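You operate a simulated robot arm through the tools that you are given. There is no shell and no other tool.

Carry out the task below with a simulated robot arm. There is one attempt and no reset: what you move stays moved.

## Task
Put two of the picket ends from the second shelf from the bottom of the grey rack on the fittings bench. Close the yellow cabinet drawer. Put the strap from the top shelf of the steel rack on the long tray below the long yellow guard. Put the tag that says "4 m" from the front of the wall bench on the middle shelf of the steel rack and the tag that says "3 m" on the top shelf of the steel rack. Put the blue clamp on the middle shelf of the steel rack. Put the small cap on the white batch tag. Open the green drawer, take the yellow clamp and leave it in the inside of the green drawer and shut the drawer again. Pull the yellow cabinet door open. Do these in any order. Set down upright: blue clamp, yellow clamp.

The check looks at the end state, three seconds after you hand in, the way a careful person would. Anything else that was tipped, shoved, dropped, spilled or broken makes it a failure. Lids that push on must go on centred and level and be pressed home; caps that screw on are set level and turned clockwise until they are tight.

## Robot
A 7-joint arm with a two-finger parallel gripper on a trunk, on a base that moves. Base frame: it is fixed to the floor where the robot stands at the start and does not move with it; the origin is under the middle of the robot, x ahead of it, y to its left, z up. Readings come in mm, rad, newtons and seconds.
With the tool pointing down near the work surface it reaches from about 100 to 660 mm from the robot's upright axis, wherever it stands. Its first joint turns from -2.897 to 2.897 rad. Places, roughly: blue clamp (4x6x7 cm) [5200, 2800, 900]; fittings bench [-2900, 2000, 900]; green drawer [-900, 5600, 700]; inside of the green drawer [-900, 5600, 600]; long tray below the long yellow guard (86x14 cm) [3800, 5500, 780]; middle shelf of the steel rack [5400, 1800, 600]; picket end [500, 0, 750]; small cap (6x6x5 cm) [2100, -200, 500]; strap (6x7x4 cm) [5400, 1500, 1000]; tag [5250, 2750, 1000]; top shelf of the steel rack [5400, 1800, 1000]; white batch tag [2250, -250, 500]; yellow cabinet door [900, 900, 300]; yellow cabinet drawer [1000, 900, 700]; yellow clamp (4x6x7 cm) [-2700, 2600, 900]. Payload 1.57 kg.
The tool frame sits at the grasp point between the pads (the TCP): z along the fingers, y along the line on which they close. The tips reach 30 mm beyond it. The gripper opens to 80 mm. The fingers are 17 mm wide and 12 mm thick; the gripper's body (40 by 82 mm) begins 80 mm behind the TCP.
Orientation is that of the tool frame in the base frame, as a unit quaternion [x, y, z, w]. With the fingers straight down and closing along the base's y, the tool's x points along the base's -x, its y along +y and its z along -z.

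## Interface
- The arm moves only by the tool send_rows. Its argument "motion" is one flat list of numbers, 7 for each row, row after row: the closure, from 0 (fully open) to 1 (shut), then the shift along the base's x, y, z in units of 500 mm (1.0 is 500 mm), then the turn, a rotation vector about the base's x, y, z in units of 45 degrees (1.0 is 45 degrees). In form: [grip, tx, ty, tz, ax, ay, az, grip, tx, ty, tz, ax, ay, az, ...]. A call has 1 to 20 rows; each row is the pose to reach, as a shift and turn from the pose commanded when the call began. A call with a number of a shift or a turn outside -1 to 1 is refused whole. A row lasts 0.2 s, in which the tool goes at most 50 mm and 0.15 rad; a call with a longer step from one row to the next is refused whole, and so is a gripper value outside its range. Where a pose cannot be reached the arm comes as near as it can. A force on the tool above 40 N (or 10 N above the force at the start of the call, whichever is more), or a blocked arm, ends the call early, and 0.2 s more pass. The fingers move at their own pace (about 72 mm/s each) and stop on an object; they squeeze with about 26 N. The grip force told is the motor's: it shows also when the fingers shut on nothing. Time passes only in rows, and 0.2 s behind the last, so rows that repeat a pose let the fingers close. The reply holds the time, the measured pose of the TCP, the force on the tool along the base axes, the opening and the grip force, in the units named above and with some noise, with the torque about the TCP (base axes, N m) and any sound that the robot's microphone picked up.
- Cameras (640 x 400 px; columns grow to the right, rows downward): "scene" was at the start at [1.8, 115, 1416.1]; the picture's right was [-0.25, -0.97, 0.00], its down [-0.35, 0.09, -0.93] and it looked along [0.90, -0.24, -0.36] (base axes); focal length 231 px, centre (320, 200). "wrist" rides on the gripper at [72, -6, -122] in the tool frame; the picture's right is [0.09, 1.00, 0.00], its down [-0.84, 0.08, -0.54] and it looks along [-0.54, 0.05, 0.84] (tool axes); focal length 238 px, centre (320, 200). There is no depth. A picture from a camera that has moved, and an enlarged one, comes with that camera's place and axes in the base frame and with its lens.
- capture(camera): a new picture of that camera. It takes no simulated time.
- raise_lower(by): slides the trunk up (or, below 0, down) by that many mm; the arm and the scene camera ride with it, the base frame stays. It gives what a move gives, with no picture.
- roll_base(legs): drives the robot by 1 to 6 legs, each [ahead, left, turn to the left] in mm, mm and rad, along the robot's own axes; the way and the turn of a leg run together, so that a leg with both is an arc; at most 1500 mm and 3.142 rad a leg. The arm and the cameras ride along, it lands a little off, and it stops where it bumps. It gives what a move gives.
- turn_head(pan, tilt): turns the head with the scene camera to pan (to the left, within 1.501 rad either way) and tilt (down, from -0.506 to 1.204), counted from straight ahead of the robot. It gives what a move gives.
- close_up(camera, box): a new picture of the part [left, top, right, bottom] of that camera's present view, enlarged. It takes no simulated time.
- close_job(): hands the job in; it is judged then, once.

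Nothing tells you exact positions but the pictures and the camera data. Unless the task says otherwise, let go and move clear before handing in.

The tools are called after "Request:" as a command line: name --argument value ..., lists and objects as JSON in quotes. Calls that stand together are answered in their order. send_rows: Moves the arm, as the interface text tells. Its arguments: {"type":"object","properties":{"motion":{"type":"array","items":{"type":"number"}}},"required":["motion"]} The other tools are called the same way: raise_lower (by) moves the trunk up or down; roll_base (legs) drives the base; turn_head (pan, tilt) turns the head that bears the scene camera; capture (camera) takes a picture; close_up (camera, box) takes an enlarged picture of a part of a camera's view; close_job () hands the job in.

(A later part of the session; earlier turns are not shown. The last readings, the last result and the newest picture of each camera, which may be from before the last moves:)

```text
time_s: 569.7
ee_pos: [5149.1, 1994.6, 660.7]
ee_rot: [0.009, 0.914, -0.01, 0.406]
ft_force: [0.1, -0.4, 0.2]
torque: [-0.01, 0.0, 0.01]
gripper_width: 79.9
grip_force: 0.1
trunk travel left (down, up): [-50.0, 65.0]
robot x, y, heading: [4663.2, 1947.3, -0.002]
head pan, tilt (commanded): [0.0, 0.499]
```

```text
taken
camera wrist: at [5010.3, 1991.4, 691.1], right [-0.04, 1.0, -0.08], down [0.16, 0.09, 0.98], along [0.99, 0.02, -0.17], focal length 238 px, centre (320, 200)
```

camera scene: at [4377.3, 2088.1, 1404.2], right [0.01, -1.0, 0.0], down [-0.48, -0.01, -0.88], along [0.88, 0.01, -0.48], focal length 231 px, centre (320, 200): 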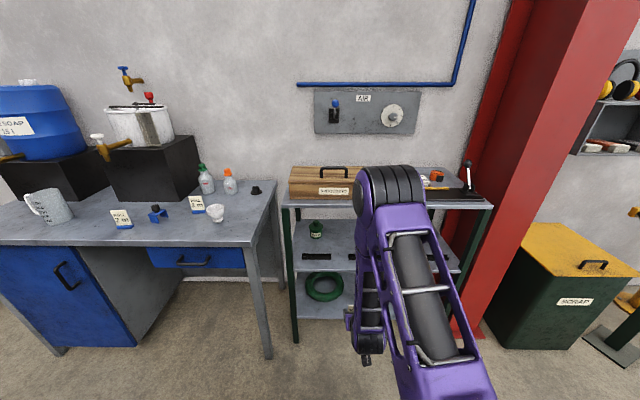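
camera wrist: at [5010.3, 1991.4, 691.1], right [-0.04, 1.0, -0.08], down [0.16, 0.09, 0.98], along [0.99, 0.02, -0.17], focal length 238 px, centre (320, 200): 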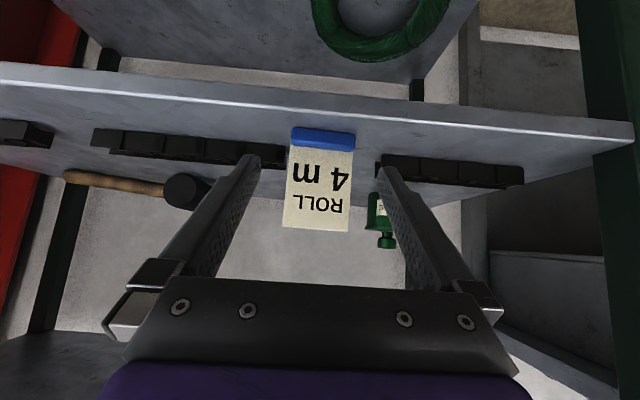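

The 4 m tag stands on the middle shelf. Next is the blue clamp, at about (5172, 2787) on the bench, so I'll back off, raise the arm and return there.

Request:
roll_base --legs '[[-210, 0, 0]]'

Request:
send_rows --motion '[0.25, 0, 0, 0.09, 0, 0, 0, 0.25, 0, 0, 0.18, 0, 0, 0, 0.25, 0, 0, 0.27, 0, 0, 0, 0.25, 0, 0, 0.36, 0, 0, 0, 0.25, 0, 0, 0.45, 0, 0, 0, 0.25, 0, 0, 0.52, 0, 0, 0]'

Request:
roll_base --legs '[[0, 792, 0]]'

Request:
capture --camera "wrist"

Request:
capture --camera "scene"

```text
time_s: 571.4
ee_pos: [4939.1, 1993.4, 661.8]
ee_rot: [0.008, 0.914, -0.011, 0.405]
ft_force: [0.8, 0.4, 0.8]
torque: [0.01, 0.0, -0.03]
gripper_width: 80.0
grip_force: 0.1
trunk travel left (down, up): [-50.0, 65.0]
robot x, y, heading: [4458.2, 1951.7, 0.0]
head pan, tilt (commanded): [0.0, 0.499]
```

```text
time_s: 572.8
ee_pos: [4939.0, 1992.8, 920.3]
ee_rot: [0.008, 0.915, -0.011, 0.404]
ft_force: [-0.6, 1.2, 0.5]
torque: [-0.02, 0.0, 0.03]
gripper_width: 60.1
grip_force: 0.0
trunk travel left (down, up): [-50.0, 65.0]
robot x, y, heading: [4451.2, 1953.7, 0.006]
head pan, tilt (commanded): [0.0, 0.499]
```

```text
time_s: 580.8
ee_pos: [4937.9, 2786.1, 920.8]
ee_rot: [0.008, 0.914, -0.011, 0.405]
ft_force: [-0.8, -0.3, 0.0]
torque: [0.02, -0.04, 0.0]
gripper_width: 60.2
grip_force: 0.1
trunk travel left (down, up): [-50.0, 65.0]
robot x, y, heading: [4453.1, 2744.9, 0.002]
head pan, tilt (commanded): [0.0, 0.499]
```

```text
taken
camera wrist: at [4799.3, 2782.9, 950.2], right [-0.04, 1.0, -0.08], down [0.16, 0.09, 0.98], along [0.99, 0.02, -0.17], focal length 238 px, centre (320, 200)
```

wrist: 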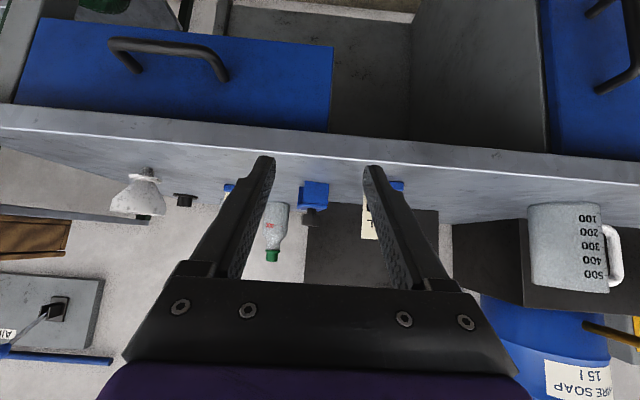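

```text
taken
camera scene: at [4455.8, 2882.2, 1404.2], right [0.0, -1.0, 0.0], down [-0.48, 0.0, -0.88], along [0.88, 0.0, -0.48], focal length 231 px, centre (320, 200)
```

scene: 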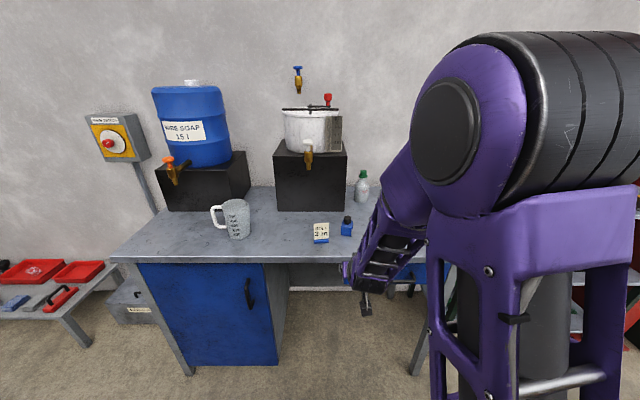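

The clamp is ahead between the fingers' lines. I'll move forward and measure it up close.

Request:
roll_base --legs '[[160, 0, 0]]'

Request:
capture --camera "wrist"

Request:
close_up --camera "wrist" --box '[240, 120, 420, 260]'

```text
time_s: 582.2
ee_pos: [5096.2, 2787.2, 920.4]
ee_rot: [0.008, 0.914, -0.011, 0.405]
ft_force: [0.0, -0.2, 0.2]
torque: [0.01, -0.06, -0.01]
gripper_width: 60.0
grip_force: 0.1
trunk travel left (down, up): [-50.0, 65.0]
robot x, y, heading: [4613.6, 2741.7, 0.003]
head pan, tilt (commanded): [0.0, 0.499]
```

```text
taken
camera wrist: at [4957.3, 2783.9, 950.3], right [-0.04, 1.0, -0.08], down [0.16, 0.09, 0.98], along [0.99, 0.03, -0.17], focal length 238 px, centre (320, 200)
```

wrist: 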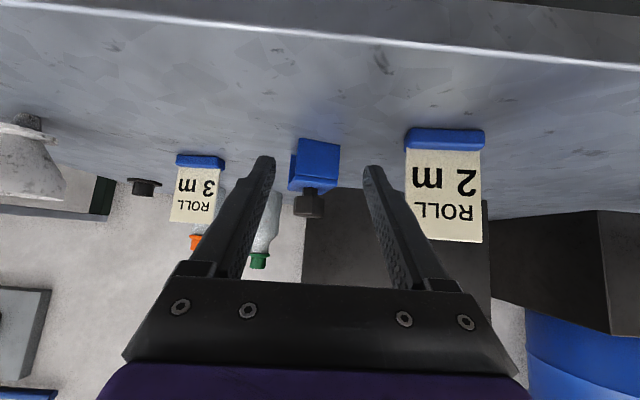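

```text
2.86 times, centred on (330, 190) of wrist
camera zoom: at [4957.3, 2783.9, 950.3], right [-0.04, 1.0, -0.08], down [0.16, 0.09, 0.98], along [0.99, 0.03, -0.17], focal length 681 px, centre (291, 229)
```

zoom: 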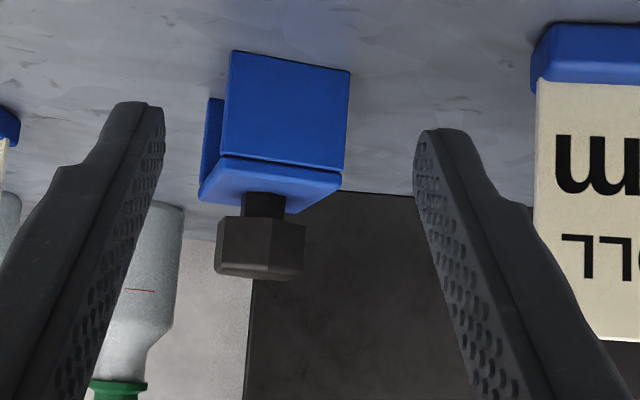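

The clamp's front is at (5170, 2786), with the body about 36 mm high, the knob on top, and the whole clamp turned about 12°. I'll go in along the tool axis with the fingers at 60 mm and close.

Request:
send_rows --motion '[0.25, 0.06, -0.006, 0.01, 0, 0, 0, 0.25, 0.11, -0.01, 0.005, 0, 0, 0, 0.25, 0.15, -0.01, -0.03, 0, 0, 0, 0.25, 0.19, -0.01, -0.062, 0, 0, 0, 0.25, 0.19, -0.01, -0.062, 0, 0, 0]'

Request:
capture --camera "wrist"

```text
time_s: 583.4
ee_pos: [5191.2, 2781.5, 889.5]
ee_rot: [0.007, 0.914, -0.011, 0.405]
ft_force: [-0.3, -0.2, -0.2]
torque: [0.01, 0.01, -0.01]
gripper_width: 59.9
grip_force: 0.1
trunk travel left (down, up): [-50.0, 65.0]
robot x, y, heading: [4609.8, 2744.5, 0.004]
head pan, tilt (commanded): [0.0, 0.499]
```

```text
taken
camera wrist: at [5052.9, 2778.7, 919.2], right [-0.04, 1.0, -0.08], down [0.16, 0.09, 0.98], along [0.99, 0.03, -0.17], focal length 238 px, centre (320, 200)
```

wrist: 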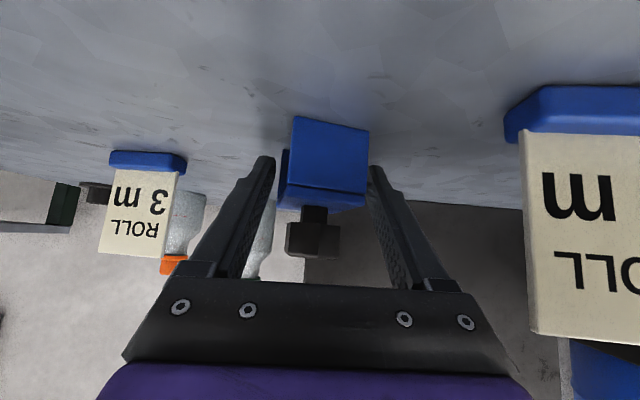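

The clamp is between the fingers, so I'll close.

Request:
send_rows --motion '[0.25, 0, 0.004, 0, 0, 0, 0, 0.4, 0, 0.004, 0, 0, 0, 0, 0.6, 0, 0.004, 0, 0, 0, 0, 1, 0, 0.004, 0, 0, 0, 0, 1, 0, 0.004, 0, 0, 0, 0]'

Request:
capture --camera "wrist"

```text
time_s: 584.6
ee_pos: [5191.6, 2784.7, 890.3]
ee_rot: [0.007, 0.914, -0.01, 0.405]
ft_force: [1.0, 0.6, 0.6]
torque: [0.08, -0.05, 0.04]
gripper_width: 39.7
grip_force: 25.4
trunk travel left (down, up): [-50.0, 65.0]
robot x, y, heading: [4609.7, 2741.7, 0.006]
head pan, tilt (commanded): [0.0, 0.499]
```

```text
taken
camera wrist: at [5052.6, 2780.9, 919.3], right [-0.04, 1.0, -0.08], down [0.16, 0.09, 0.98], along [0.99, 0.03, -0.17], focal length 238 px, centre (320, 200)
```

wrist: 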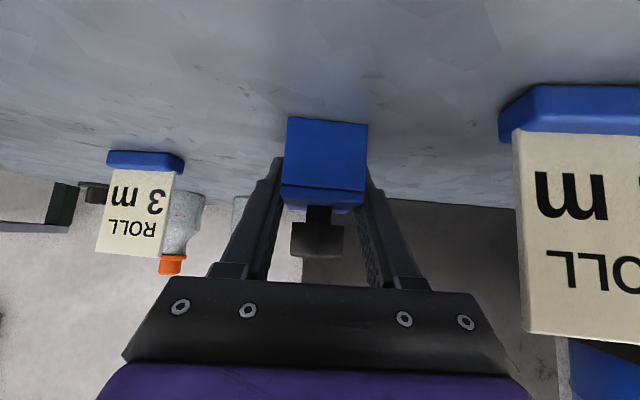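

The clamp is aligned and held at 39.7 mm. I'll lift it, back off, and carry it to the rack at middle-shelf height.

Request:
send_rows --motion '[1, 0, 0, 0.03, 0, 0, 0, 1, 0, 0, 0.07, 0, 0, 0, 1, -0.07, 0, 0.07, 0, 0, 0, 1, -0.14, 0, 0.07, 0, 0, 0, 1, -0.19, 0, 0.07, 0, 0, 0]'

Request:
roll_base --legs '[[-200, 0, 0], [0, -913, 0]]'

Request:
send_rows --motion '[1, 0, 0, -0.09, 0, 0, 0, 1, 0, 0, -0.18, 0, 0, 0, 1, 0, 0, -0.27, 0, 0, 0, 1, 0, 0, -0.36, 0, 0, 0, 1, 0, 0, -0.45, 0, 0, 0, 1, 0, 0, -0.49, 0, 0, 0]'

Request:
capture --camera "wrist"

```text
time_s: 585.8
ee_pos: [5097.2, 2783.3, 924.6]
ee_rot: [0.008, 0.914, -0.011, 0.405]
ft_force: [-0.1, 0.0, -1.1]
torque: [0.0, -0.04, 0.0]
gripper_width: 39.9
grip_force: 26.0
trunk travel left (down, up): [-50.0, 65.0]
robot x, y, heading: [4609.6, 2749.5, 0.006]
head pan, tilt (commanded): [0.0, 0.499]
```

```text
time_s: 596.0
ee_pos: [4895.0, 1874.4, 924.2]
ee_rot: [0.014, 0.915, -0.013, 0.404]
ft_force: [-0.1, -1.0, -1.5]
torque: [0.01, -0.01, 0.01]
gripper_width: 39.9
grip_force: 26.6
trunk travel left (down, up): [-50.0, 65.0]
robot x, y, heading: [4408.3, 1841.8, -0.01]
head pan, tilt (commanded): [0.0, 0.499]
```

```text
time_s: 597.4
ee_pos: [4893.6, 1874.6, 680.2]
ee_rot: [0.013, 0.914, -0.013, 0.406]
ft_force: [0.4, 0.0, -1.2]
torque: [-0.01, 0.0, 0.0]
gripper_width: 39.7
grip_force: 26.0
trunk travel left (down, up): [-50.0, 65.0]
robot x, y, heading: [4409.2, 1838.3, -0.008]
head pan, tilt (commanded): [0.0, 0.499]
```

```text
taken
camera wrist: at [4755.2, 1872.0, 708.9], right [-0.03, 1.0, -0.08], down [0.16, 0.08, 0.98], along [0.99, 0.01, -0.16], focal length 238 px, centre (320, 200)
```

wrist: 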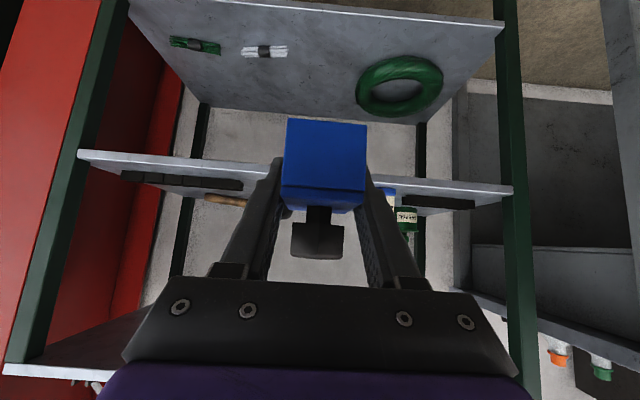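

I'm lined up in front of the rack. I'll move in and check the clearance to the tag.

Request:
roll_base --legs '[[245, 0, 0.008]]'

Request:
capture --camera "wrist"

```text
time_s: 599.2
ee_pos: [5139.3, 1877.0, 679.5]
ee_rot: [0.009, 0.914, -0.011, 0.405]
ft_force: [0.7, 0.3, -1.4]
torque: [-0.02, -0.05, -0.01]
gripper_width: 39.8
grip_force: 26.1
trunk travel left (down, up): [-50.0, 65.0]
robot x, y, heading: [4651.5, 1843.5, -0.0]
head pan, tilt (commanded): [0.0, 0.499]
```

```text
taken
camera wrist: at [5000.3, 1874.0, 709.3], right [-0.04, 1.0, -0.08], down [0.16, 0.09, 0.98], along [0.99, 0.02, -0.17], focal length 238 px, centre (320, 200)
```

wrist: 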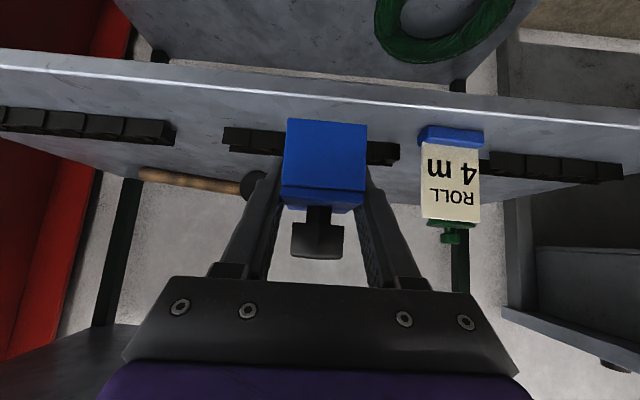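

There's good spacing to the 4 m tag. I'll extend over the free strip and lower.

Request:
send_rows --motion '[1, 0.07, -0.006, 0, 0, 0, 0, 1, 0.132, -0.01, -0.02, 0, 0, 0, 1, 0.132, -0.01, -0.06, 0, 0, 0, 1, 0.132, -0.01, -0.084, 0, 0, 0]'

Request:
send_rows --motion '[1, 0, 0, -0.006, 0, 0, 0, 1, 0, 0, -0.012, 0, 0, 0, 1, 0, 0, -0.012, 0, 0, 0]'

Request:
capture --camera "wrist"

```text
time_s: 600.2
ee_pos: [5204.1, 1871.5, 638.1]
ee_rot: [0.009, 0.914, -0.011, 0.406]
ft_force: [0.5, -0.6, -1.6]
torque: [-0.04, 0.02, 0.01]
gripper_width: 39.7
grip_force: 26.2
trunk travel left (down, up): [-50.0, 65.0]
robot x, y, heading: [4651.5, 1843.2, -0.001]
head pan, tilt (commanded): [0.0, 0.499]
```

```text
time_s: 601.0
ee_pos: [5204.6, 1872.7, 630.2]
ee_rot: [0.01, 0.914, -0.011, 0.405]
ft_force: [-1.2, 0.3, -1.8]
torque: [-0.01, 0.0, -0.01]
gripper_width: 40.0
grip_force: 25.9
trunk travel left (down, up): [-50.0, 65.0]
robot x, y, heading: [4651.5, 1839.3, 0.001]
head pan, tilt (commanded): [0.0, 0.499]
```

```text
taken
camera wrist: at [5066.1, 1869.1, 661.0], right [-0.04, 1.0, -0.08], down [0.16, 0.09, 0.98], along [0.99, 0.02, -0.17], focal length 238 px, centre (320, 200)
```

wrist: 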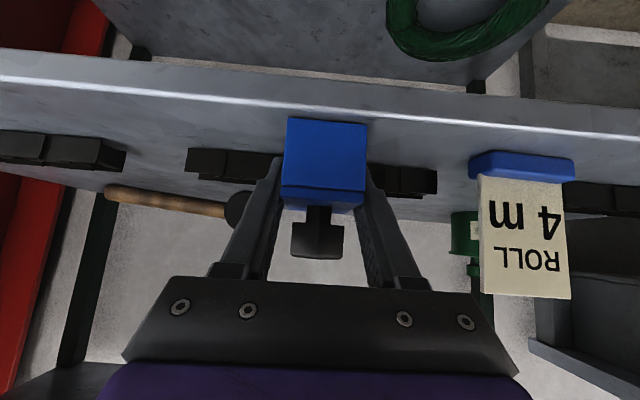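

No contact yet, so I'll continue in 3 mm steps.

Request:
send_rows --motion '[1, 0, 0, -0.006, 0, 0, 0, 1, 0, 0, -0.006, 0, 0, 0]'

Request:
send_rows --motion '[1, 0, 0, -0.005, 0, 0, 0, 1, 0, 0, -0.005, 0, 0, 0]'

Request:
capture --camera "wrist"

```text
time_s: 601.6
ee_pos: [5205.2, 1873.4, 629.6]
ee_rot: [0.01, 0.914, -0.012, 0.406]
ft_force: [-1.6, -0.7, 8.4]
torque: [0.16, 0.31, 0.05]
gripper_width: 39.7
grip_force: 26.3
trunk travel left (down, up): [-50.0, 65.0]
robot x, y, heading: [4651.3, 1839.3, -0.002]
head pan, tilt (commanded): [0.0, 0.499]
```

```text
time_s: 602.2
ee_pos: [5206.4, 1872.2, 628.4]
ee_rot: [0.01, 0.913, -0.011, 0.409]
ft_force: [-4.8, -1.7, 22.3]
torque: [0.41, -0.22, 0.15]
gripper_width: 40.2
grip_force: 26.0
trunk travel left (down, up): [-50.0, 65.0]
robot x, y, heading: [4654.4, 1838.3, 0.001]
head pan, tilt (commanded): [0.0, 0.499]
```

```text
taken
camera wrist: at [5067.0, 1869.1, 657.3], right [-0.04, 1.0, -0.08], down [0.16, 0.09, 0.98], along [0.99, 0.02, -0.16], focal length 238 px, centre (320, 200)
```

wrist: 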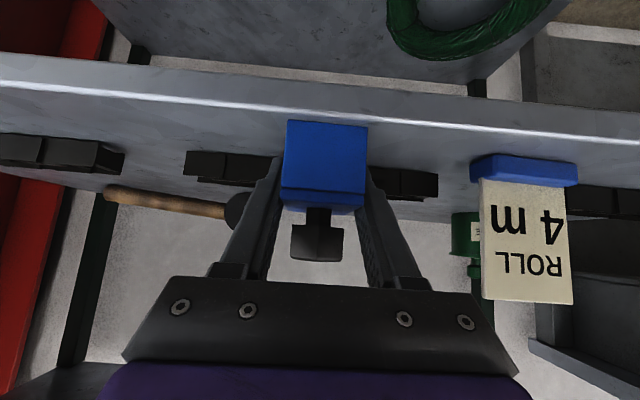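

The clamp is resting on the shelf at the expected height. I'll ease off, open, and withdraw along the tool axis.

Request:
send_rows --motion '[1, 0, 0, 0.004, 0, 0, 0, 0.6, 0, 0, 0.004, 0, 0, 0, 0.2, 0, 0, 0.004, 0, 0, 0, 0.1, 0, 0, 0.004, 0, 0, 0, 0.1, -0.05, 0, 0.03, 0, 0, 0, 0.1, -0.12, 0, 0.06, 0, 0, 0, 0.1, -0.18, 0, 0.06, 0, 0, 0]'

Request:
capture --camera "wrist"

```text
time_s: 603.8
ee_pos: [5115.8, 1872.1, 655.8]
ee_rot: [0.009, 0.915, -0.011, 0.404]
ft_force: [-0.7, 0.9, 0.6]
torque: [-0.05, 0.02, 0.03]
gripper_width: 71.8
grip_force: 0.1
trunk travel left (down, up): [-50.0, 65.0]
robot x, y, heading: [4652.4, 1837.8, -0.003]
head pan, tilt (commanded): [0.0, 0.499]
```

```text
taken
camera wrist: at [4975.7, 1869.2, 685.8], right [-0.04, 1.0, -0.08], down [0.16, 0.09, 0.98], along [0.99, 0.02, -0.17], focal length 238 px, centre (320, 200)
```

wrist: 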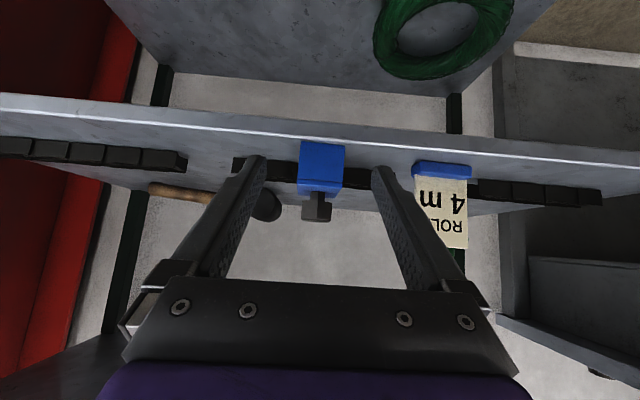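

The blue clamp stands upright on the middle shelf. Next is the 3 m tag, so I'll back off, raise the arm and slide back to the bench.

Request:
roll_base --legs '[[-200, 0, 0]]'

Request:
send_rows --motion '[0, 0, 0, 0.09, 0, 0, 0, 0, 0, 0, 0.18, 0, 0, 0, 0, 0, 0, 0.27, 0, 0, 0, 0, 0, 0, 0.36, 0, 0, 0, 0, 0, 0, 0.45, 0, 0, 0, 0, 0, 0, 0.53, 0, 0, 0]'

Request:
roll_base --legs '[[0, 768, 0], [180, 0, 0]]'

Request:
capture --camera "wrist"

Request:
close_up --camera "wrist" --box '[180, 80, 440, 260]'

```text
time_s: 605.4
ee_pos: [4914.4, 1872.5, 654.7]
ee_rot: [0.009, 0.914, -0.011, 0.406]
ft_force: [0.2, -0.7, 0.2]
torque: [-0.01, -0.03, 0.02]
gripper_width: 71.7
grip_force: 0.1
trunk travel left (down, up): [-50.0, 65.0]
robot x, y, heading: [4452.3, 1838.6, 0.003]
head pan, tilt (commanded): [0.0, 0.499]
```

```text
time_s: 606.8
ee_pos: [4913.8, 1871.5, 921.9]
ee_rot: [0.009, 0.915, -0.011, 0.404]
ft_force: [0.4, -0.5, -1.1]
torque: [-0.01, 0.03, 0.02]
gripper_width: 80.1
grip_force: 0.0
trunk travel left (down, up): [-50.0, 65.0]
robot x, y, heading: [4452.3, 1834.4, 0.001]
head pan, tilt (commanded): [0.0, 0.499]
```

```text
time_s: 615.8
ee_pos: [5092.8, 2642.7, 921.8]
ee_rot: [0.007, 0.914, -0.01, 0.405]
ft_force: [-0.4, -0.2, -0.2]
torque: [0.04, 0.0, -0.01]
gripper_width: 80.1
grip_force: 0.0
trunk travel left (down, up): [-50.0, 65.0]
robot x, y, heading: [4629.5, 2609.1, 0.005]
head pan, tilt (commanded): [0.0, 0.499]
```

```text
taken
camera wrist: at [4953.4, 2639.1, 951.4], right [-0.04, 1.0, -0.08], down [0.16, 0.09, 0.98], along [0.99, 0.03, -0.17], focal length 238 px, centre (320, 200)
```

wrist: 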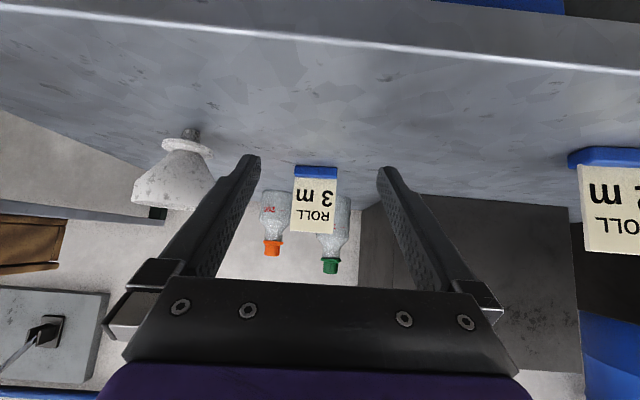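

```text
2.22 times, centred on (310, 170) of wrist
camera zoom: at [4953.4, 2639.1, 951.4], right [-0.04, 1.0, -0.08], down [0.16, 0.09, 0.98], along [0.99, 0.03, -0.17], focal length 530 px, centre (342, 267)
```

zoom: 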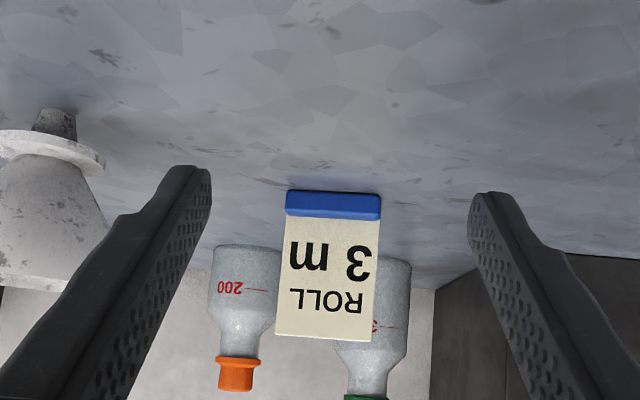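

The 3 m tag's front is at (5247, 2639), with the funnel well to the left. I'll extend the arm to it and close on its edges.

Request:
send_rows --motion '[0, 0.08, 0, -0.01, 0, 0, 0, 0, 0.16, -0.002, -0.025, 0, 0, 0, 0, 0.24, -0.003, -0.04, 0, 0, 0, 0, 0.328, -0.003, -0.045, 0, 0, 0, 0, 0.328, -0.003, -0.045, 0, 0, 0]'

Request:
capture --camera "wrist"

```text
time_s: 617.0
ee_pos: [5255.9, 2641.6, 899.2]
ee_rot: [0.007, 0.914, -0.011, 0.405]
ft_force: [0.3, -0.2, -0.3]
torque: [-0.01, 0.04, -0.03]
gripper_width: 79.9
grip_force: 0.1
trunk travel left (down, up): [-50.0, 65.0]
robot x, y, heading: [4631.8, 2606.4, -0.001]
head pan, tilt (commanded): [0.0, 0.499]
```

```text
taken
camera wrist: at [5117.3, 2637.8, 929.0], right [-0.04, 1.0, -0.08], down [0.16, 0.09, 0.98], along [0.99, 0.03, -0.17], focal length 238 px, centre (320, 200)
```

wrist: 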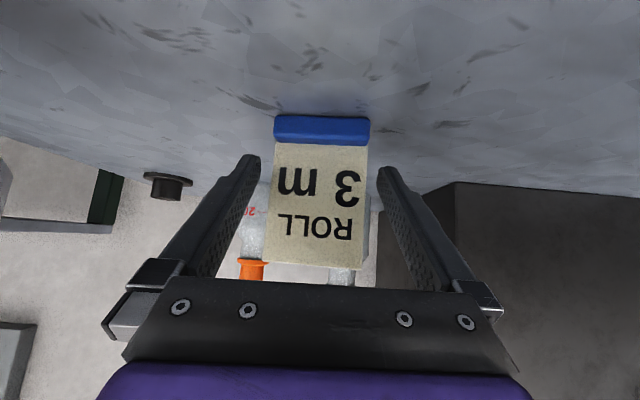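

The tag is centred, so I'll close on it.

Request:
send_rows --motion '[0.15, 0, 0, 0, 0, 0, 0, 0.3, 0, 0, 0, 0, 0, 0, 0.6, 0, 0, 0, 0, 0, 0, 1, 0, 0, 0, 0, 0, 0, 1, 0, 0, 0, 0, 0, 0]'

Request:
send_rows --motion '[1, 0, 0, 0.04, 0, 0, 0, 1, 0, 0, 0.08, 0, 0, 0, 1, -0.09, 0, 0.1, 0, 0, 0, 1, -0.18, 0, 0.12, 0, 0, 0, 1, -0.27, 0, 0.14, 0, 0, 0, 1, -0.32, 0, 0.14, 0, 0, 0]'

Request:
capture --camera "wrist"

```text
time_s: 618.1
ee_pos: [5255.8, 2642.3, 899.0]
ee_rot: [0.007, 0.914, -0.011, 0.406]
ft_force: [0.7, 1.3, 0.8]
torque: [0.03, -0.03, 0.01]
gripper_width: 52.3
grip_force: 26.1
trunk travel left (down, up): [-50.0, 65.0]
robot x, y, heading: [4630.7, 2608.3, 0.003]
head pan, tilt (commanded): [0.0, 0.499]
```

```text
time_s: 619.5
ee_pos: [5096.0, 2641.1, 968.0]
ee_rot: [0.006, 0.914, -0.009, 0.405]
ft_force: [0.1, 0.3, 0.0]
torque: [0.04, -0.02, 0.0]
gripper_width: 52.0
grip_force: 25.8
trunk travel left (down, up): [-50.0, 65.0]
robot x, y, heading: [4630.8, 2608.2, 0.003]
head pan, tilt (commanded): [0.0, 0.499]
```

```text
taken
camera wrist: at [4956.7, 2637.4, 998.6], right [-0.04, 1.0, -0.08], down [0.16, 0.09, 0.98], along [0.99, 0.03, -0.17], focal length 238 px, centre (320, 200)
```

wrist: 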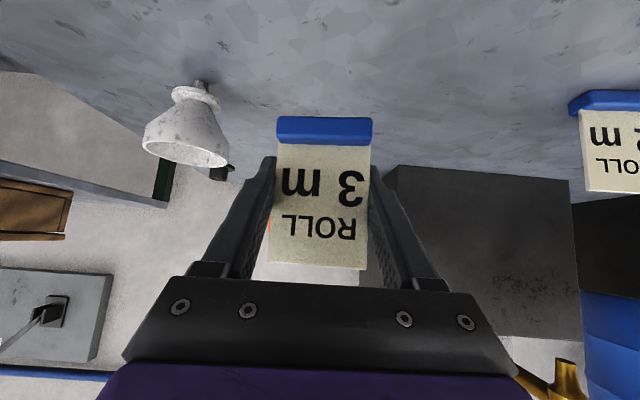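

The 3 m tag is held. I'll turn the head aside, back off, raise above the rack's top shelf, and slide over to it.

Request:
turn_head --pan -0.8 --tilt 0.3

Request:
roll_base --legs '[[-200, 0, 0], [0, -845, 0]]'

Request:
send_rows --motion '[1, 0, 0, 0.09, 0, 0, 0, 1, 0, 0, 0.18, 0, 0, 0, 1, 0, 0, 0.22, 0, 0, 0]'

Request:
roll_base --legs '[[180, 0, 0]]'

Request:
capture --camera "wrist"

```text
time_s: 620.7
ee_pos: [5095.7, 2641.8, 969.3]
ee_rot: [0.007, 0.914, -0.01, 0.406]
ft_force: [0.6, 0.0, 0.8]
torque: [0.01, 0.01, -0.02]
gripper_width: 52.2
grip_force: 25.6
trunk travel left (down, up): [-50.0, 65.0]
robot x, y, heading: [4631.3, 2609.6, 0.005]
head pan, tilt (commanded): [-0.799, 0.3]
```

```text
time_s: 630.3
ee_pos: [4901.1, 1805.9, 969.7]
ee_rot: [0.008, 0.914, -0.011, 0.406]
ft_force: [-0.1, 0.2, 0.1]
torque: [0.02, -0.01, -0.01]
gripper_width: 51.8
grip_force: 26.0
trunk travel left (down, up): [-50.0, 65.0]
robot x, y, heading: [4435.1, 1775.8, 0.004]
head pan, tilt (commanded): [-0.799, 0.3]
```

```text
time_s: 631.1
ee_pos: [4901.8, 1806.6, 1079.3]
ee_rot: [0.007, 0.914, -0.011, 0.405]
ft_force: [0.4, 0.3, -0.5]
torque: [0.04, -0.02, -0.03]
gripper_width: 52.3
grip_force: 26.1
trunk travel left (down, up): [-50.0, 65.0]
robot x, y, heading: [4435.5, 1773.6, -0.001]
head pan, tilt (commanded): [-0.799, 0.3]
```

```text
time_s: 632.6
ee_pos: [5080.1, 1806.9, 1079.4]
ee_rot: [0.009, 0.914, -0.011, 0.405]
ft_force: [0.0, 0.4, -0.9]
torque: [0.01, 0.0, -0.02]
gripper_width: 51.9
grip_force: 26.2
trunk travel left (down, up): [-50.0, 65.0]
robot x, y, heading: [4613.4, 1770.6, -0.002]
head pan, tilt (commanded): [-0.799, 0.3]
```

```text
taken
camera wrist: at [4941.2, 1803.0, 1109.4], right [-0.04, 1.0, -0.08], down [0.16, 0.09, 0.98], along [0.99, 0.02, -0.17], focal length 238 px, centre (320, 200)
```

wrist: 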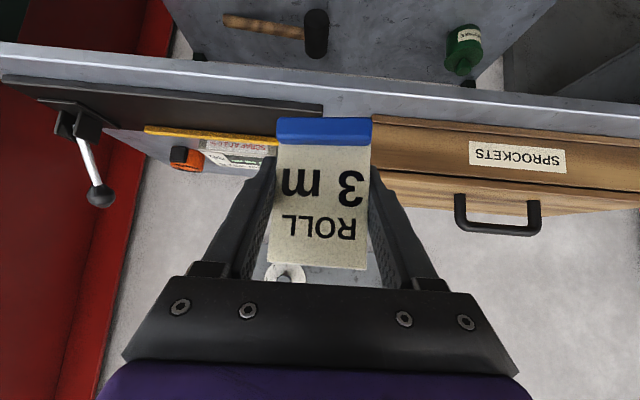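

On the top shelf the box marked "SPROCKETS" seems to sit back from the front edge, leaving a free strip in front of it. I'll zoom in to check its depth.

Request:
close_up --camera "wrist" --box '[340, 60, 640, 240]'

Request:
close_up --camera "wrist" --box '[0, 40, 300, 220]'

```text
2.13 times, centred on (490, 150) of wrist
camera zoom: at [4941.2, 1803.0, 1109.4], right [-0.04, 1.0, -0.08], down [0.16, 0.09, 0.98], along [0.99, 0.02, -0.17], focal length 508 px, centre (-43, 307)
```

zoom: 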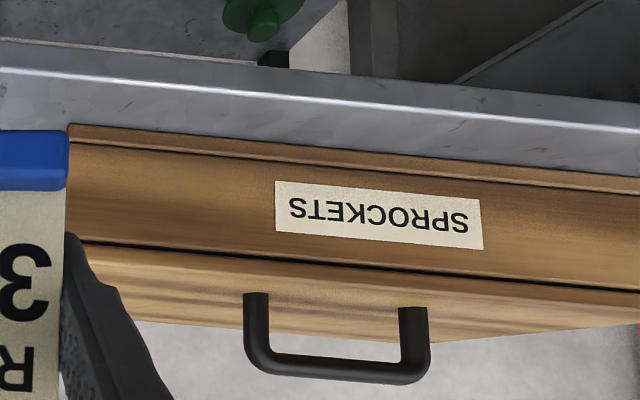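

```text
2.13 times, centred on (150, 130) of wrist
camera zoom: at [4941.2, 1803.0, 1109.4], right [-0.04, 1.0, -0.08], down [0.16, 0.09, 0.98], along [0.99, 0.02, -0.17], focal length 508 px, centre (683, 349)
```

zoom: 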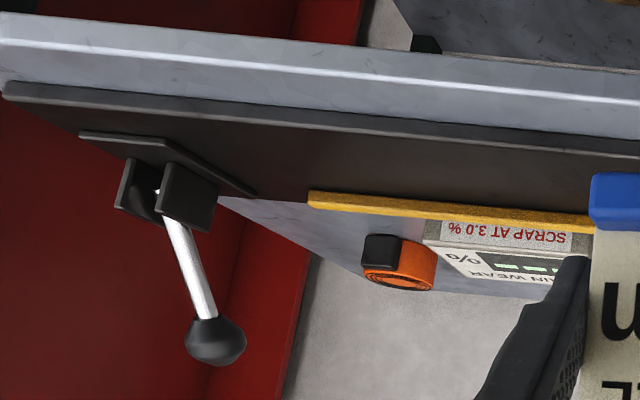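

The strip in front of the box is only about 50 mm deep, but there's a 70 mm gap between the black tray's end (y ≈ 1801) and the box (y ≈ 1872). I'll set the tag down there, centred at y ≈ 1836, just behind the front edge.

Request:
send_rows --motion '[1, 0.06, 0.02, -0.03, 0, 0, 0, 1, 0.12, 0.04, -0.06, 0, 0, 0, 1, 0.18, 0.058, -0.1, 0, 0, 0, 1, 0.248, 0.058, -0.14, 0, 0, 0]'

Request:
capture --camera "wrist"

```text
time_s: 633.5
ee_pos: [5182.1, 1837.5, 1019.0]
ee_rot: [0.005, 0.915, -0.01, 0.404]
ft_force: [-39.8, -4.2, 17.2]
torque: [0.55, 0.09, 1.05]
gripper_width: 51.9
grip_force: 25.6
trunk travel left (down, up): [-50.0, 65.0]
robot x, y, heading: [4616.3, 1773.6, -0.0]
head pan, tilt (commanded): [-0.799, 0.3]
stopped in row 4: the force on the tool passed its limit at 84 N (the readings are from after the stop); the commanded pose is now the measured one
```

```text
taken
camera wrist: at [5042.6, 1832.2, 1048.9], right [-0.05, 1.0, -0.08], down [0.16, 0.09, 0.98], along [0.99, 0.03, -0.17], focal length 238 px, centre (320, 200)
```

wrist: 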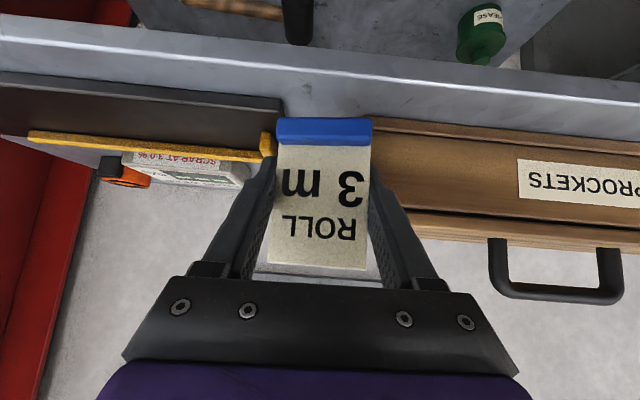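

The right finger met the box face, so it's closer than I estimated: the shelf top must be nearer z ≈ 955, with its edge at x ≈ 5160. I'll retreat immediately and re-measure.

Request:
send_rows --motion '[1, -0.04, 0, 0.02, 0, 0, 0, 1, -0.08, 0, 0.04, 0, 0, 0]'

Request:
capture --camera "wrist"

Request:
close_up --camera "wrist" --box '[240, 60, 540, 240]'

```text
time_s: 634.1
ee_pos: [5146.9, 1836.2, 1035.9]
ee_rot: [0.005, 0.915, -0.01, 0.403]
ft_force: [0.2, 0.3, -0.2]
torque: [-0.01, 0.01, 0.03]
gripper_width: 52.1
grip_force: 25.5
trunk travel left (down, up): [-50.0, 65.0]
robot x, y, heading: [4611.7, 1779.6, 0.0]
head pan, tilt (commanded): [-0.799, 0.3]
```

```text
taken
camera wrist: at [5008.0, 1832.2, 1066.3], right [-0.04, 1.0, -0.08], down [0.17, 0.09, 0.98], along [0.99, 0.03, -0.17], focal length 238 px, centre (320, 200)
```

wrist: 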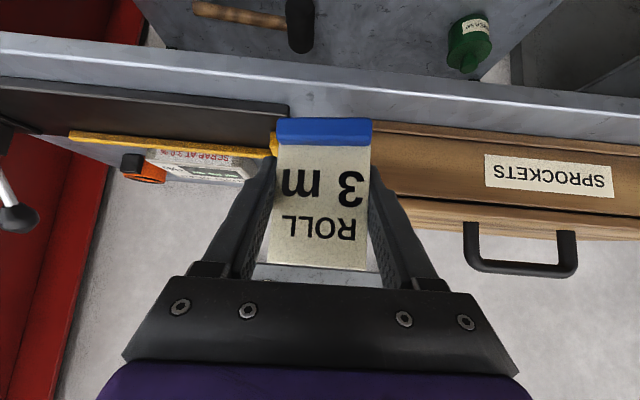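

```text
2.13 times, centred on (390, 150) of wrist
camera zoom: at [5008.0, 1832.2, 1066.3], right [-0.04, 1.0, -0.08], down [0.17, 0.09, 0.98], along [0.99, 0.03, -0.17], focal length 508 px, centre (171, 307)
```

zoom: 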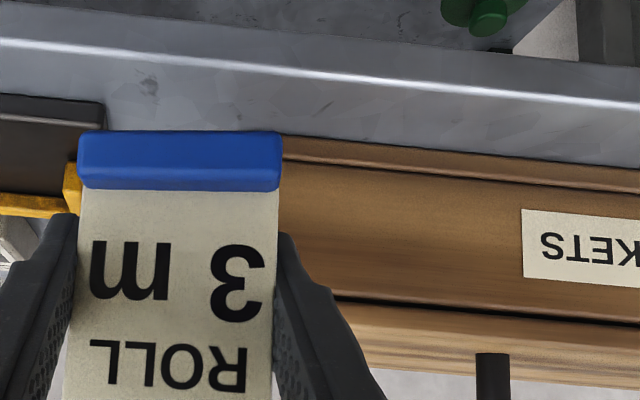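

The strip there is too shallow for the fingers. Behind the tray, between the white box and the sprockets box, there's a free patch around (5385, 1792), so I'll rise above everything and look at it from closer.

Request:
send_rows --motion '[1, 0, -0.04, 0.03, 0, 0, 0, 1, 0, -0.088, 0.07, 0, 0, 0]'

Request:
roll_base --legs '[[110, 0, 0]]'

Request:
capture --camera "wrist"

Request:
close_up --camera "wrist" --box '[140, 60, 440, 240]'

```text
time_s: 634.7
ee_pos: [5147.0, 1792.8, 1071.4]
ee_rot: [0.005, 0.915, -0.01, 0.404]
ft_force: [0.6, -0.2, -0.6]
torque: [-0.02, -0.02, -0.01]
gripper_width: 51.8
grip_force: 26.0
trunk travel left (down, up): [-50.0, 65.0]
robot x, y, heading: [4611.1, 1778.7, 0.003]
head pan, tilt (commanded): [-0.799, 0.3]
```

```text
time_s: 635.9
ee_pos: [5255.9, 1792.5, 1071.0]
ee_rot: [0.006, 0.915, -0.011, 0.403]
ft_force: [0.1, 0.3, -0.4]
torque: [-0.02, 0.01, -0.01]
gripper_width: 51.8
grip_force: 26.0
trunk travel left (down, up): [-50.0, 65.0]
robot x, y, heading: [4721.9, 1773.4, -0.001]
head pan, tilt (commanded): [-0.799, 0.3]
```

```text
taken
camera wrist: at [5116.7, 1788.1, 1101.5], right [-0.04, 1.0, -0.08], down [0.17, 0.09, 0.98], along [0.99, 0.03, -0.17], focal length 238 px, centre (320, 200)
```

wrist: 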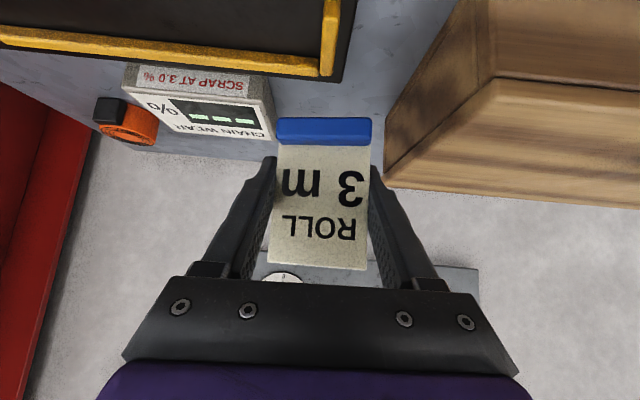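

```text
2.13 times, centred on (290, 150) of wrist
camera zoom: at [5116.7, 1788.1, 1101.5], right [-0.04, 1.0, -0.08], down [0.17, 0.09, 0.98], along [0.99, 0.03, -0.17], focal length 508 px, centre (384, 307)
```

zoom: 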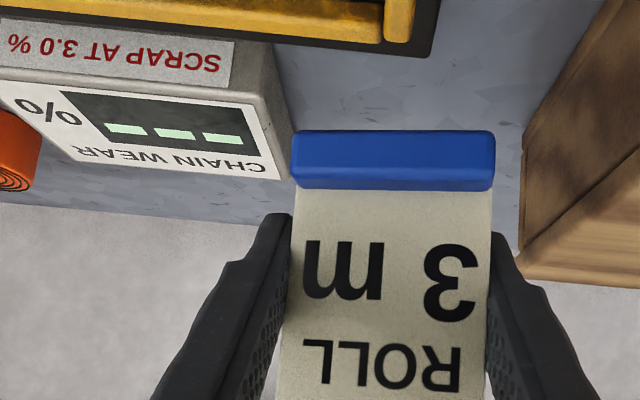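

I can see the free patch between the "CHAIN WEAR" device (right side y ≈ 1744) and the box (y ≈ 1866). I'll take the tag to (5375, 1805), check, and lower.

Request:
send_rows --motion '[1, 0.06, 0.008, 0, 0, 0, 0, 1, 0.12, 0.016, 0, 0, 0, 0, 1, 0.18, 0.025, 0, 0, 0, 0, 1, 0.238, 0.025, -0.01, 0, 0, 0, 1, 0.238, 0.025, -0.06, 0, 0, 0]'

Request:
capture --camera "wrist"

```text
time_s: 637.1
ee_pos: [5374.9, 1804.9, 1041.0]
ee_rot: [0.005, 0.915, -0.01, 0.403]
ft_force: [-0.3, 0.1, -0.6]
torque: [-0.03, 0.04, -0.02]
gripper_width: 52.3
grip_force: 25.9
trunk travel left (down, up): [-50.0, 65.0]
robot x, y, heading: [4724.5, 1774.2, -0.001]
head pan, tilt (commanded): [-0.799, 0.3]
```

```text
taken
camera wrist: at [5236.2, 1800.4, 1071.9], right [-0.04, 1.0, -0.08], down [0.17, 0.09, 0.98], along [0.99, 0.03, -0.17], focal length 238 px, centre (320, 200)
```

wrist: 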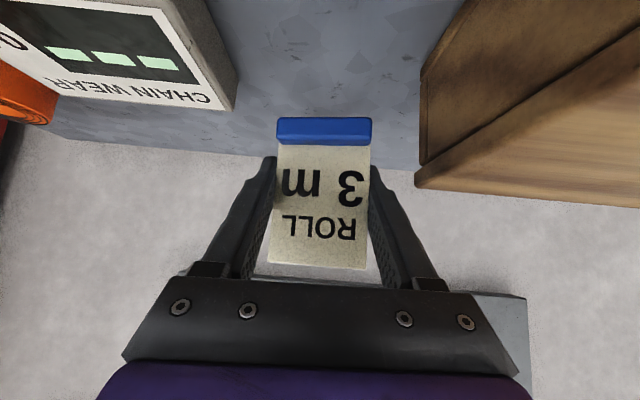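

Plenty of room around the tag here. I'll lower it to the shelf.

Request:
send_rows --motion '[1, 0, 0, -0.04, 0, 0, 0, 1, 0, 0, -0.07, 0, 0, 0, 1, 0, 0, -0.076, 0, 0, 0]'

Request:
send_rows --motion '[1, 0, 0, -0.006, 0, 0, 0, 1, 0, 0, -0.006, 0, 0, 0]'

Request:
send_rows --motion '[1, 0, 0, -0.006, 0, 0, 0, 1, 0, 0, -0.006, 0, 0, 0]'

Request:
capture --camera "wrist"

```text
time_s: 637.9
ee_pos: [5374.5, 1805.3, 1002.8]
ee_rot: [0.007, 0.915, -0.011, 0.404]
ft_force: [0.2, -0.2, -0.2]
torque: [-0.01, 0.01, -0.03]
gripper_width: 51.7
grip_force: 25.9
trunk travel left (down, up): [-50.0, 65.0]
robot x, y, heading: [4723.4, 1776.8, 0.002]
head pan, tilt (commanded): [-0.799, 0.3]
```

```text
time_s: 638.5
ee_pos: [5375.2, 1805.0, 999.3]
ee_rot: [0.006, 0.915, -0.01, 0.403]
ft_force: [0.5, 0.0, -0.9]
torque: [0.02, 0.01, 0.02]
gripper_width: 52.0
grip_force: 26.2
trunk travel left (down, up): [-50.0, 65.0]
robot x, y, heading: [4722.6, 1773.4, 0.002]
head pan, tilt (commanded): [-0.799, 0.3]
```

```text
time_s: 639.1
ee_pos: [5375.1, 1805.3, 996.9]
ee_rot: [0.005, 0.915, -0.009, 0.403]
ft_force: [1.0, 0.2, -0.7]
torque: [-0.01, -0.03, 0.02]
gripper_width: 51.7
grip_force: 26.1
trunk travel left (down, up): [-50.0, 65.0]
robot x, y, heading: [4726.7, 1773.9, 0.002]
head pan, tilt (commanded): [-0.799, 0.3]
```

```text
taken
camera wrist: at [5235.8, 1800.6, 1027.4], right [-0.04, 1.0, -0.08], down [0.17, 0.09, 0.98], along [0.99, 0.03, -0.17], focal length 238 px, centre (320, 200)
```

wrist: 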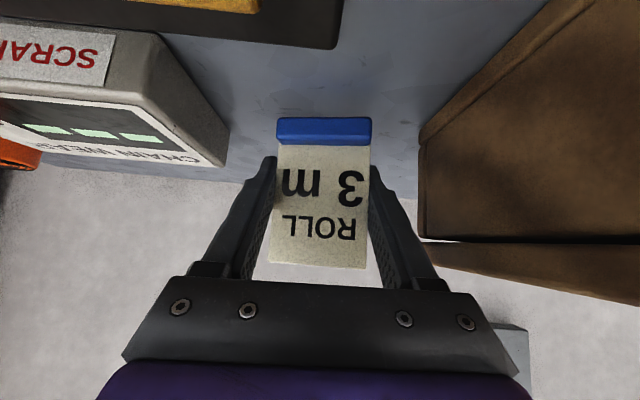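

No contact yet, so I'll continue down in 3 mm steps.

Request:
send_rows --motion '[1, 0, 0, -0.006, 0, 0, 0, 1, 0, 0, -0.006, 0, 0, 0]'

Request:
send_rows --motion '[1, 0, 0, -0.006, 0, 0, 0, 1, 0, 0, -0.006, 0, 0, 0]'

Request:
send_rows --motion '[1, 0, 0, -0.006, 0, 0, 0, 1, 0, 0, -0.006, 0, 0, 0]'

Request:
capture --camera "wrist"

```text
time_s: 639.7
ee_pos: [5375.1, 1804.0, 994.5]
ee_rot: [0.005, 0.915, -0.01, 0.403]
ft_force: [0.1, -0.5, -0.2]
torque: [-0.02, -0.02, -0.02]
gripper_width: 51.8
grip_force: 26.1
trunk travel left (down, up): [-50.0, 65.0]
robot x, y, heading: [4721.7, 1775.1, 0.0]
head pan, tilt (commanded): [-0.799, 0.3]
```

```text
time_s: 640.3
ee_pos: [5374.3, 1804.9, 991.9]
ee_rot: [0.006, 0.915, -0.011, 0.404]
ft_force: [-0.1, -0.6, -0.9]
torque: [0.02, 0.01, 0.01]
gripper_width: 51.9
grip_force: 25.6
trunk travel left (down, up): [-50.0, 65.0]
robot x, y, heading: [4723.6, 1778.3, -0.0]
head pan, tilt (commanded): [-0.799, 0.3]
```

```text
time_s: 640.9
ee_pos: [5374.5, 1804.4, 989.5]
ee_rot: [0.006, 0.915, -0.01, 0.404]
ft_force: [0.2, 0.0, 5.4]
torque: [0.13, -0.01, -0.04]
gripper_width: 52.2
grip_force: 26.2
trunk travel left (down, up): [-50.0, 65.0]
robot x, y, heading: [4721.9, 1773.7, 0.0]
head pan, tilt (commanded): [-0.799, 0.3]
```

```text
taken
camera wrist: at [5235.7, 1800.7, 1019.4], right [-0.04, 1.0, -0.08], down [0.16, 0.09, 0.98], along [0.99, 0.03, -0.17], focal length 238 px, centre (320, 200)
```

wrist: 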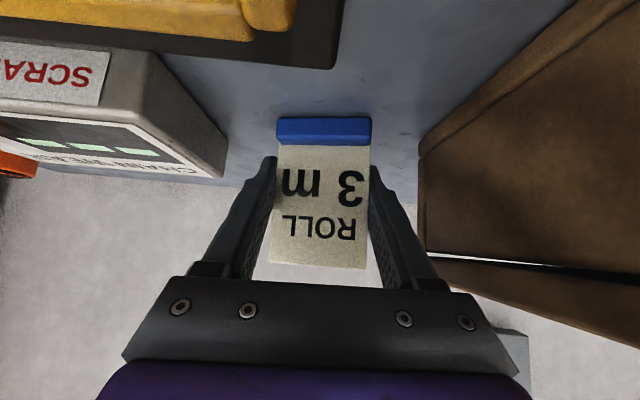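

Light contact at last, about 5 N. I'll press 1 mm more, then release and lift away up and back.

Request:
send_rows --motion '[1, 0, 0, -0.003, 0, 0, 0, 1, 0, 0, -0.003, 0, 0, 0, 0.7, 0, 0, 0, 0, 0, 0, 0.4, 0, 0, 0, 0, 0, 0, 0.2, 0, 0, 0, 0, 0, 0, 0.2, 0, 0, 0, 0, 0, 0]'

Request:
capture --camera "wrist"

Request:
send_rows --motion '[0.2, -0.06, 0, 0.03, 0, 0, 0, 0.2, -0.12, 0, 0.08, 0, 0, 0, 0.2, -0.18, 0, 0.13, 0, 0, 0, 0.2, -0.24, 0, 0.17, 0, 0, 0]'

Request:
capture --camera "wrist"

```text
time_s: 642.3
ee_pos: [5374.3, 1804.1, 988.0]
ee_rot: [0.005, 0.915, -0.01, 0.403]
ft_force: [-0.8, -0.3, 0.1]
torque: [0.03, 0.02, 0.0]
gripper_width: 63.8
grip_force: 0.2
trunk travel left (down, up): [-50.0, 65.0]
robot x, y, heading: [4721.0, 1776.3, 0.003]
head pan, tilt (commanded): [-0.799, 0.3]
```

```text
taken
camera wrist: at [5235.4, 1800.4, 1018.1], right [-0.04, 1.0, -0.08], down [0.17, 0.09, 0.98], along [0.98, 0.03, -0.17], focal length 238 px, centre (320, 200)
```

wrist: 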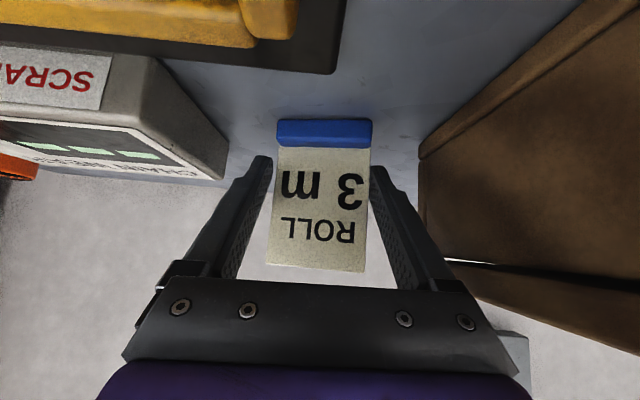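

```text
time_s: 643.3
ee_pos: [5253.9, 1804.9, 1072.2]
ee_rot: [0.005, 0.915, -0.011, 0.403]
ft_force: [-0.1, -0.8, -0.6]
torque: [0.05, 0.02, 0.02]
gripper_width: 64.1
grip_force: 0.0
trunk travel left (down, up): [-50.0, 65.0]
robot x, y, heading: [4725.3, 1776.7, -0.003]
head pan, tilt (commanded): [-0.799, 0.3]
```

```text
taken
camera wrist: at [5115.6, 1800.2, 1103.4], right [-0.04, 1.0, -0.08], down [0.17, 0.09, 0.98], along [0.99, 0.03, -0.17], focal length 238 px, centre (320, 200)
```

wrist: 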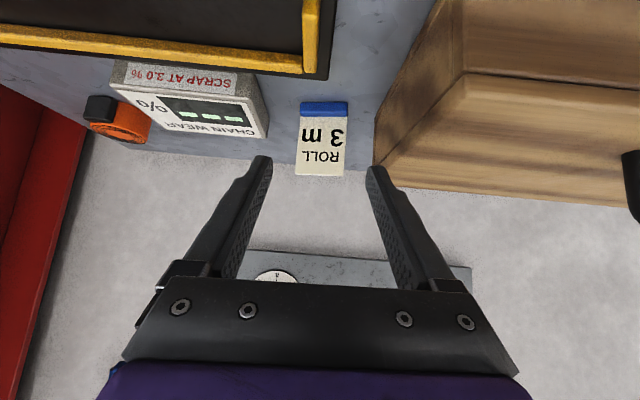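

The 3 m tag stands on the top shelf, and the box's measured position hasn't changed. Now the strap, just left of the device in this view, so I'll zoom in on it.

Request:
close_up --camera "wrist" --box '[40, 40, 300, 200]'

```text
2.46 times, centred on (170, 120) of wrist
camera zoom: at [5115.6, 1800.2, 1103.4], right [-0.04, 1.0, -0.08], down [0.17, 0.09, 0.98], along [0.99, 0.03, -0.17], focal length 587 px, centre (689, 397)
```

zoom: 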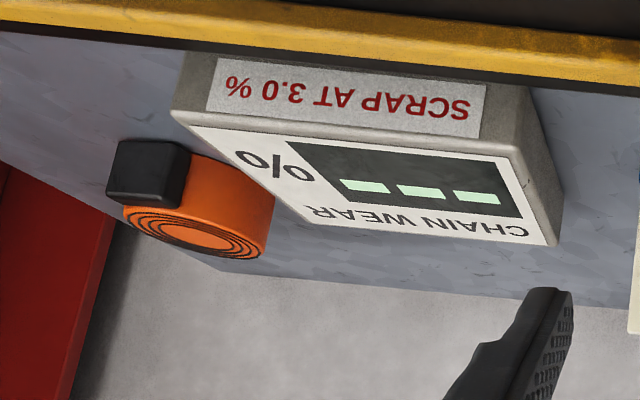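

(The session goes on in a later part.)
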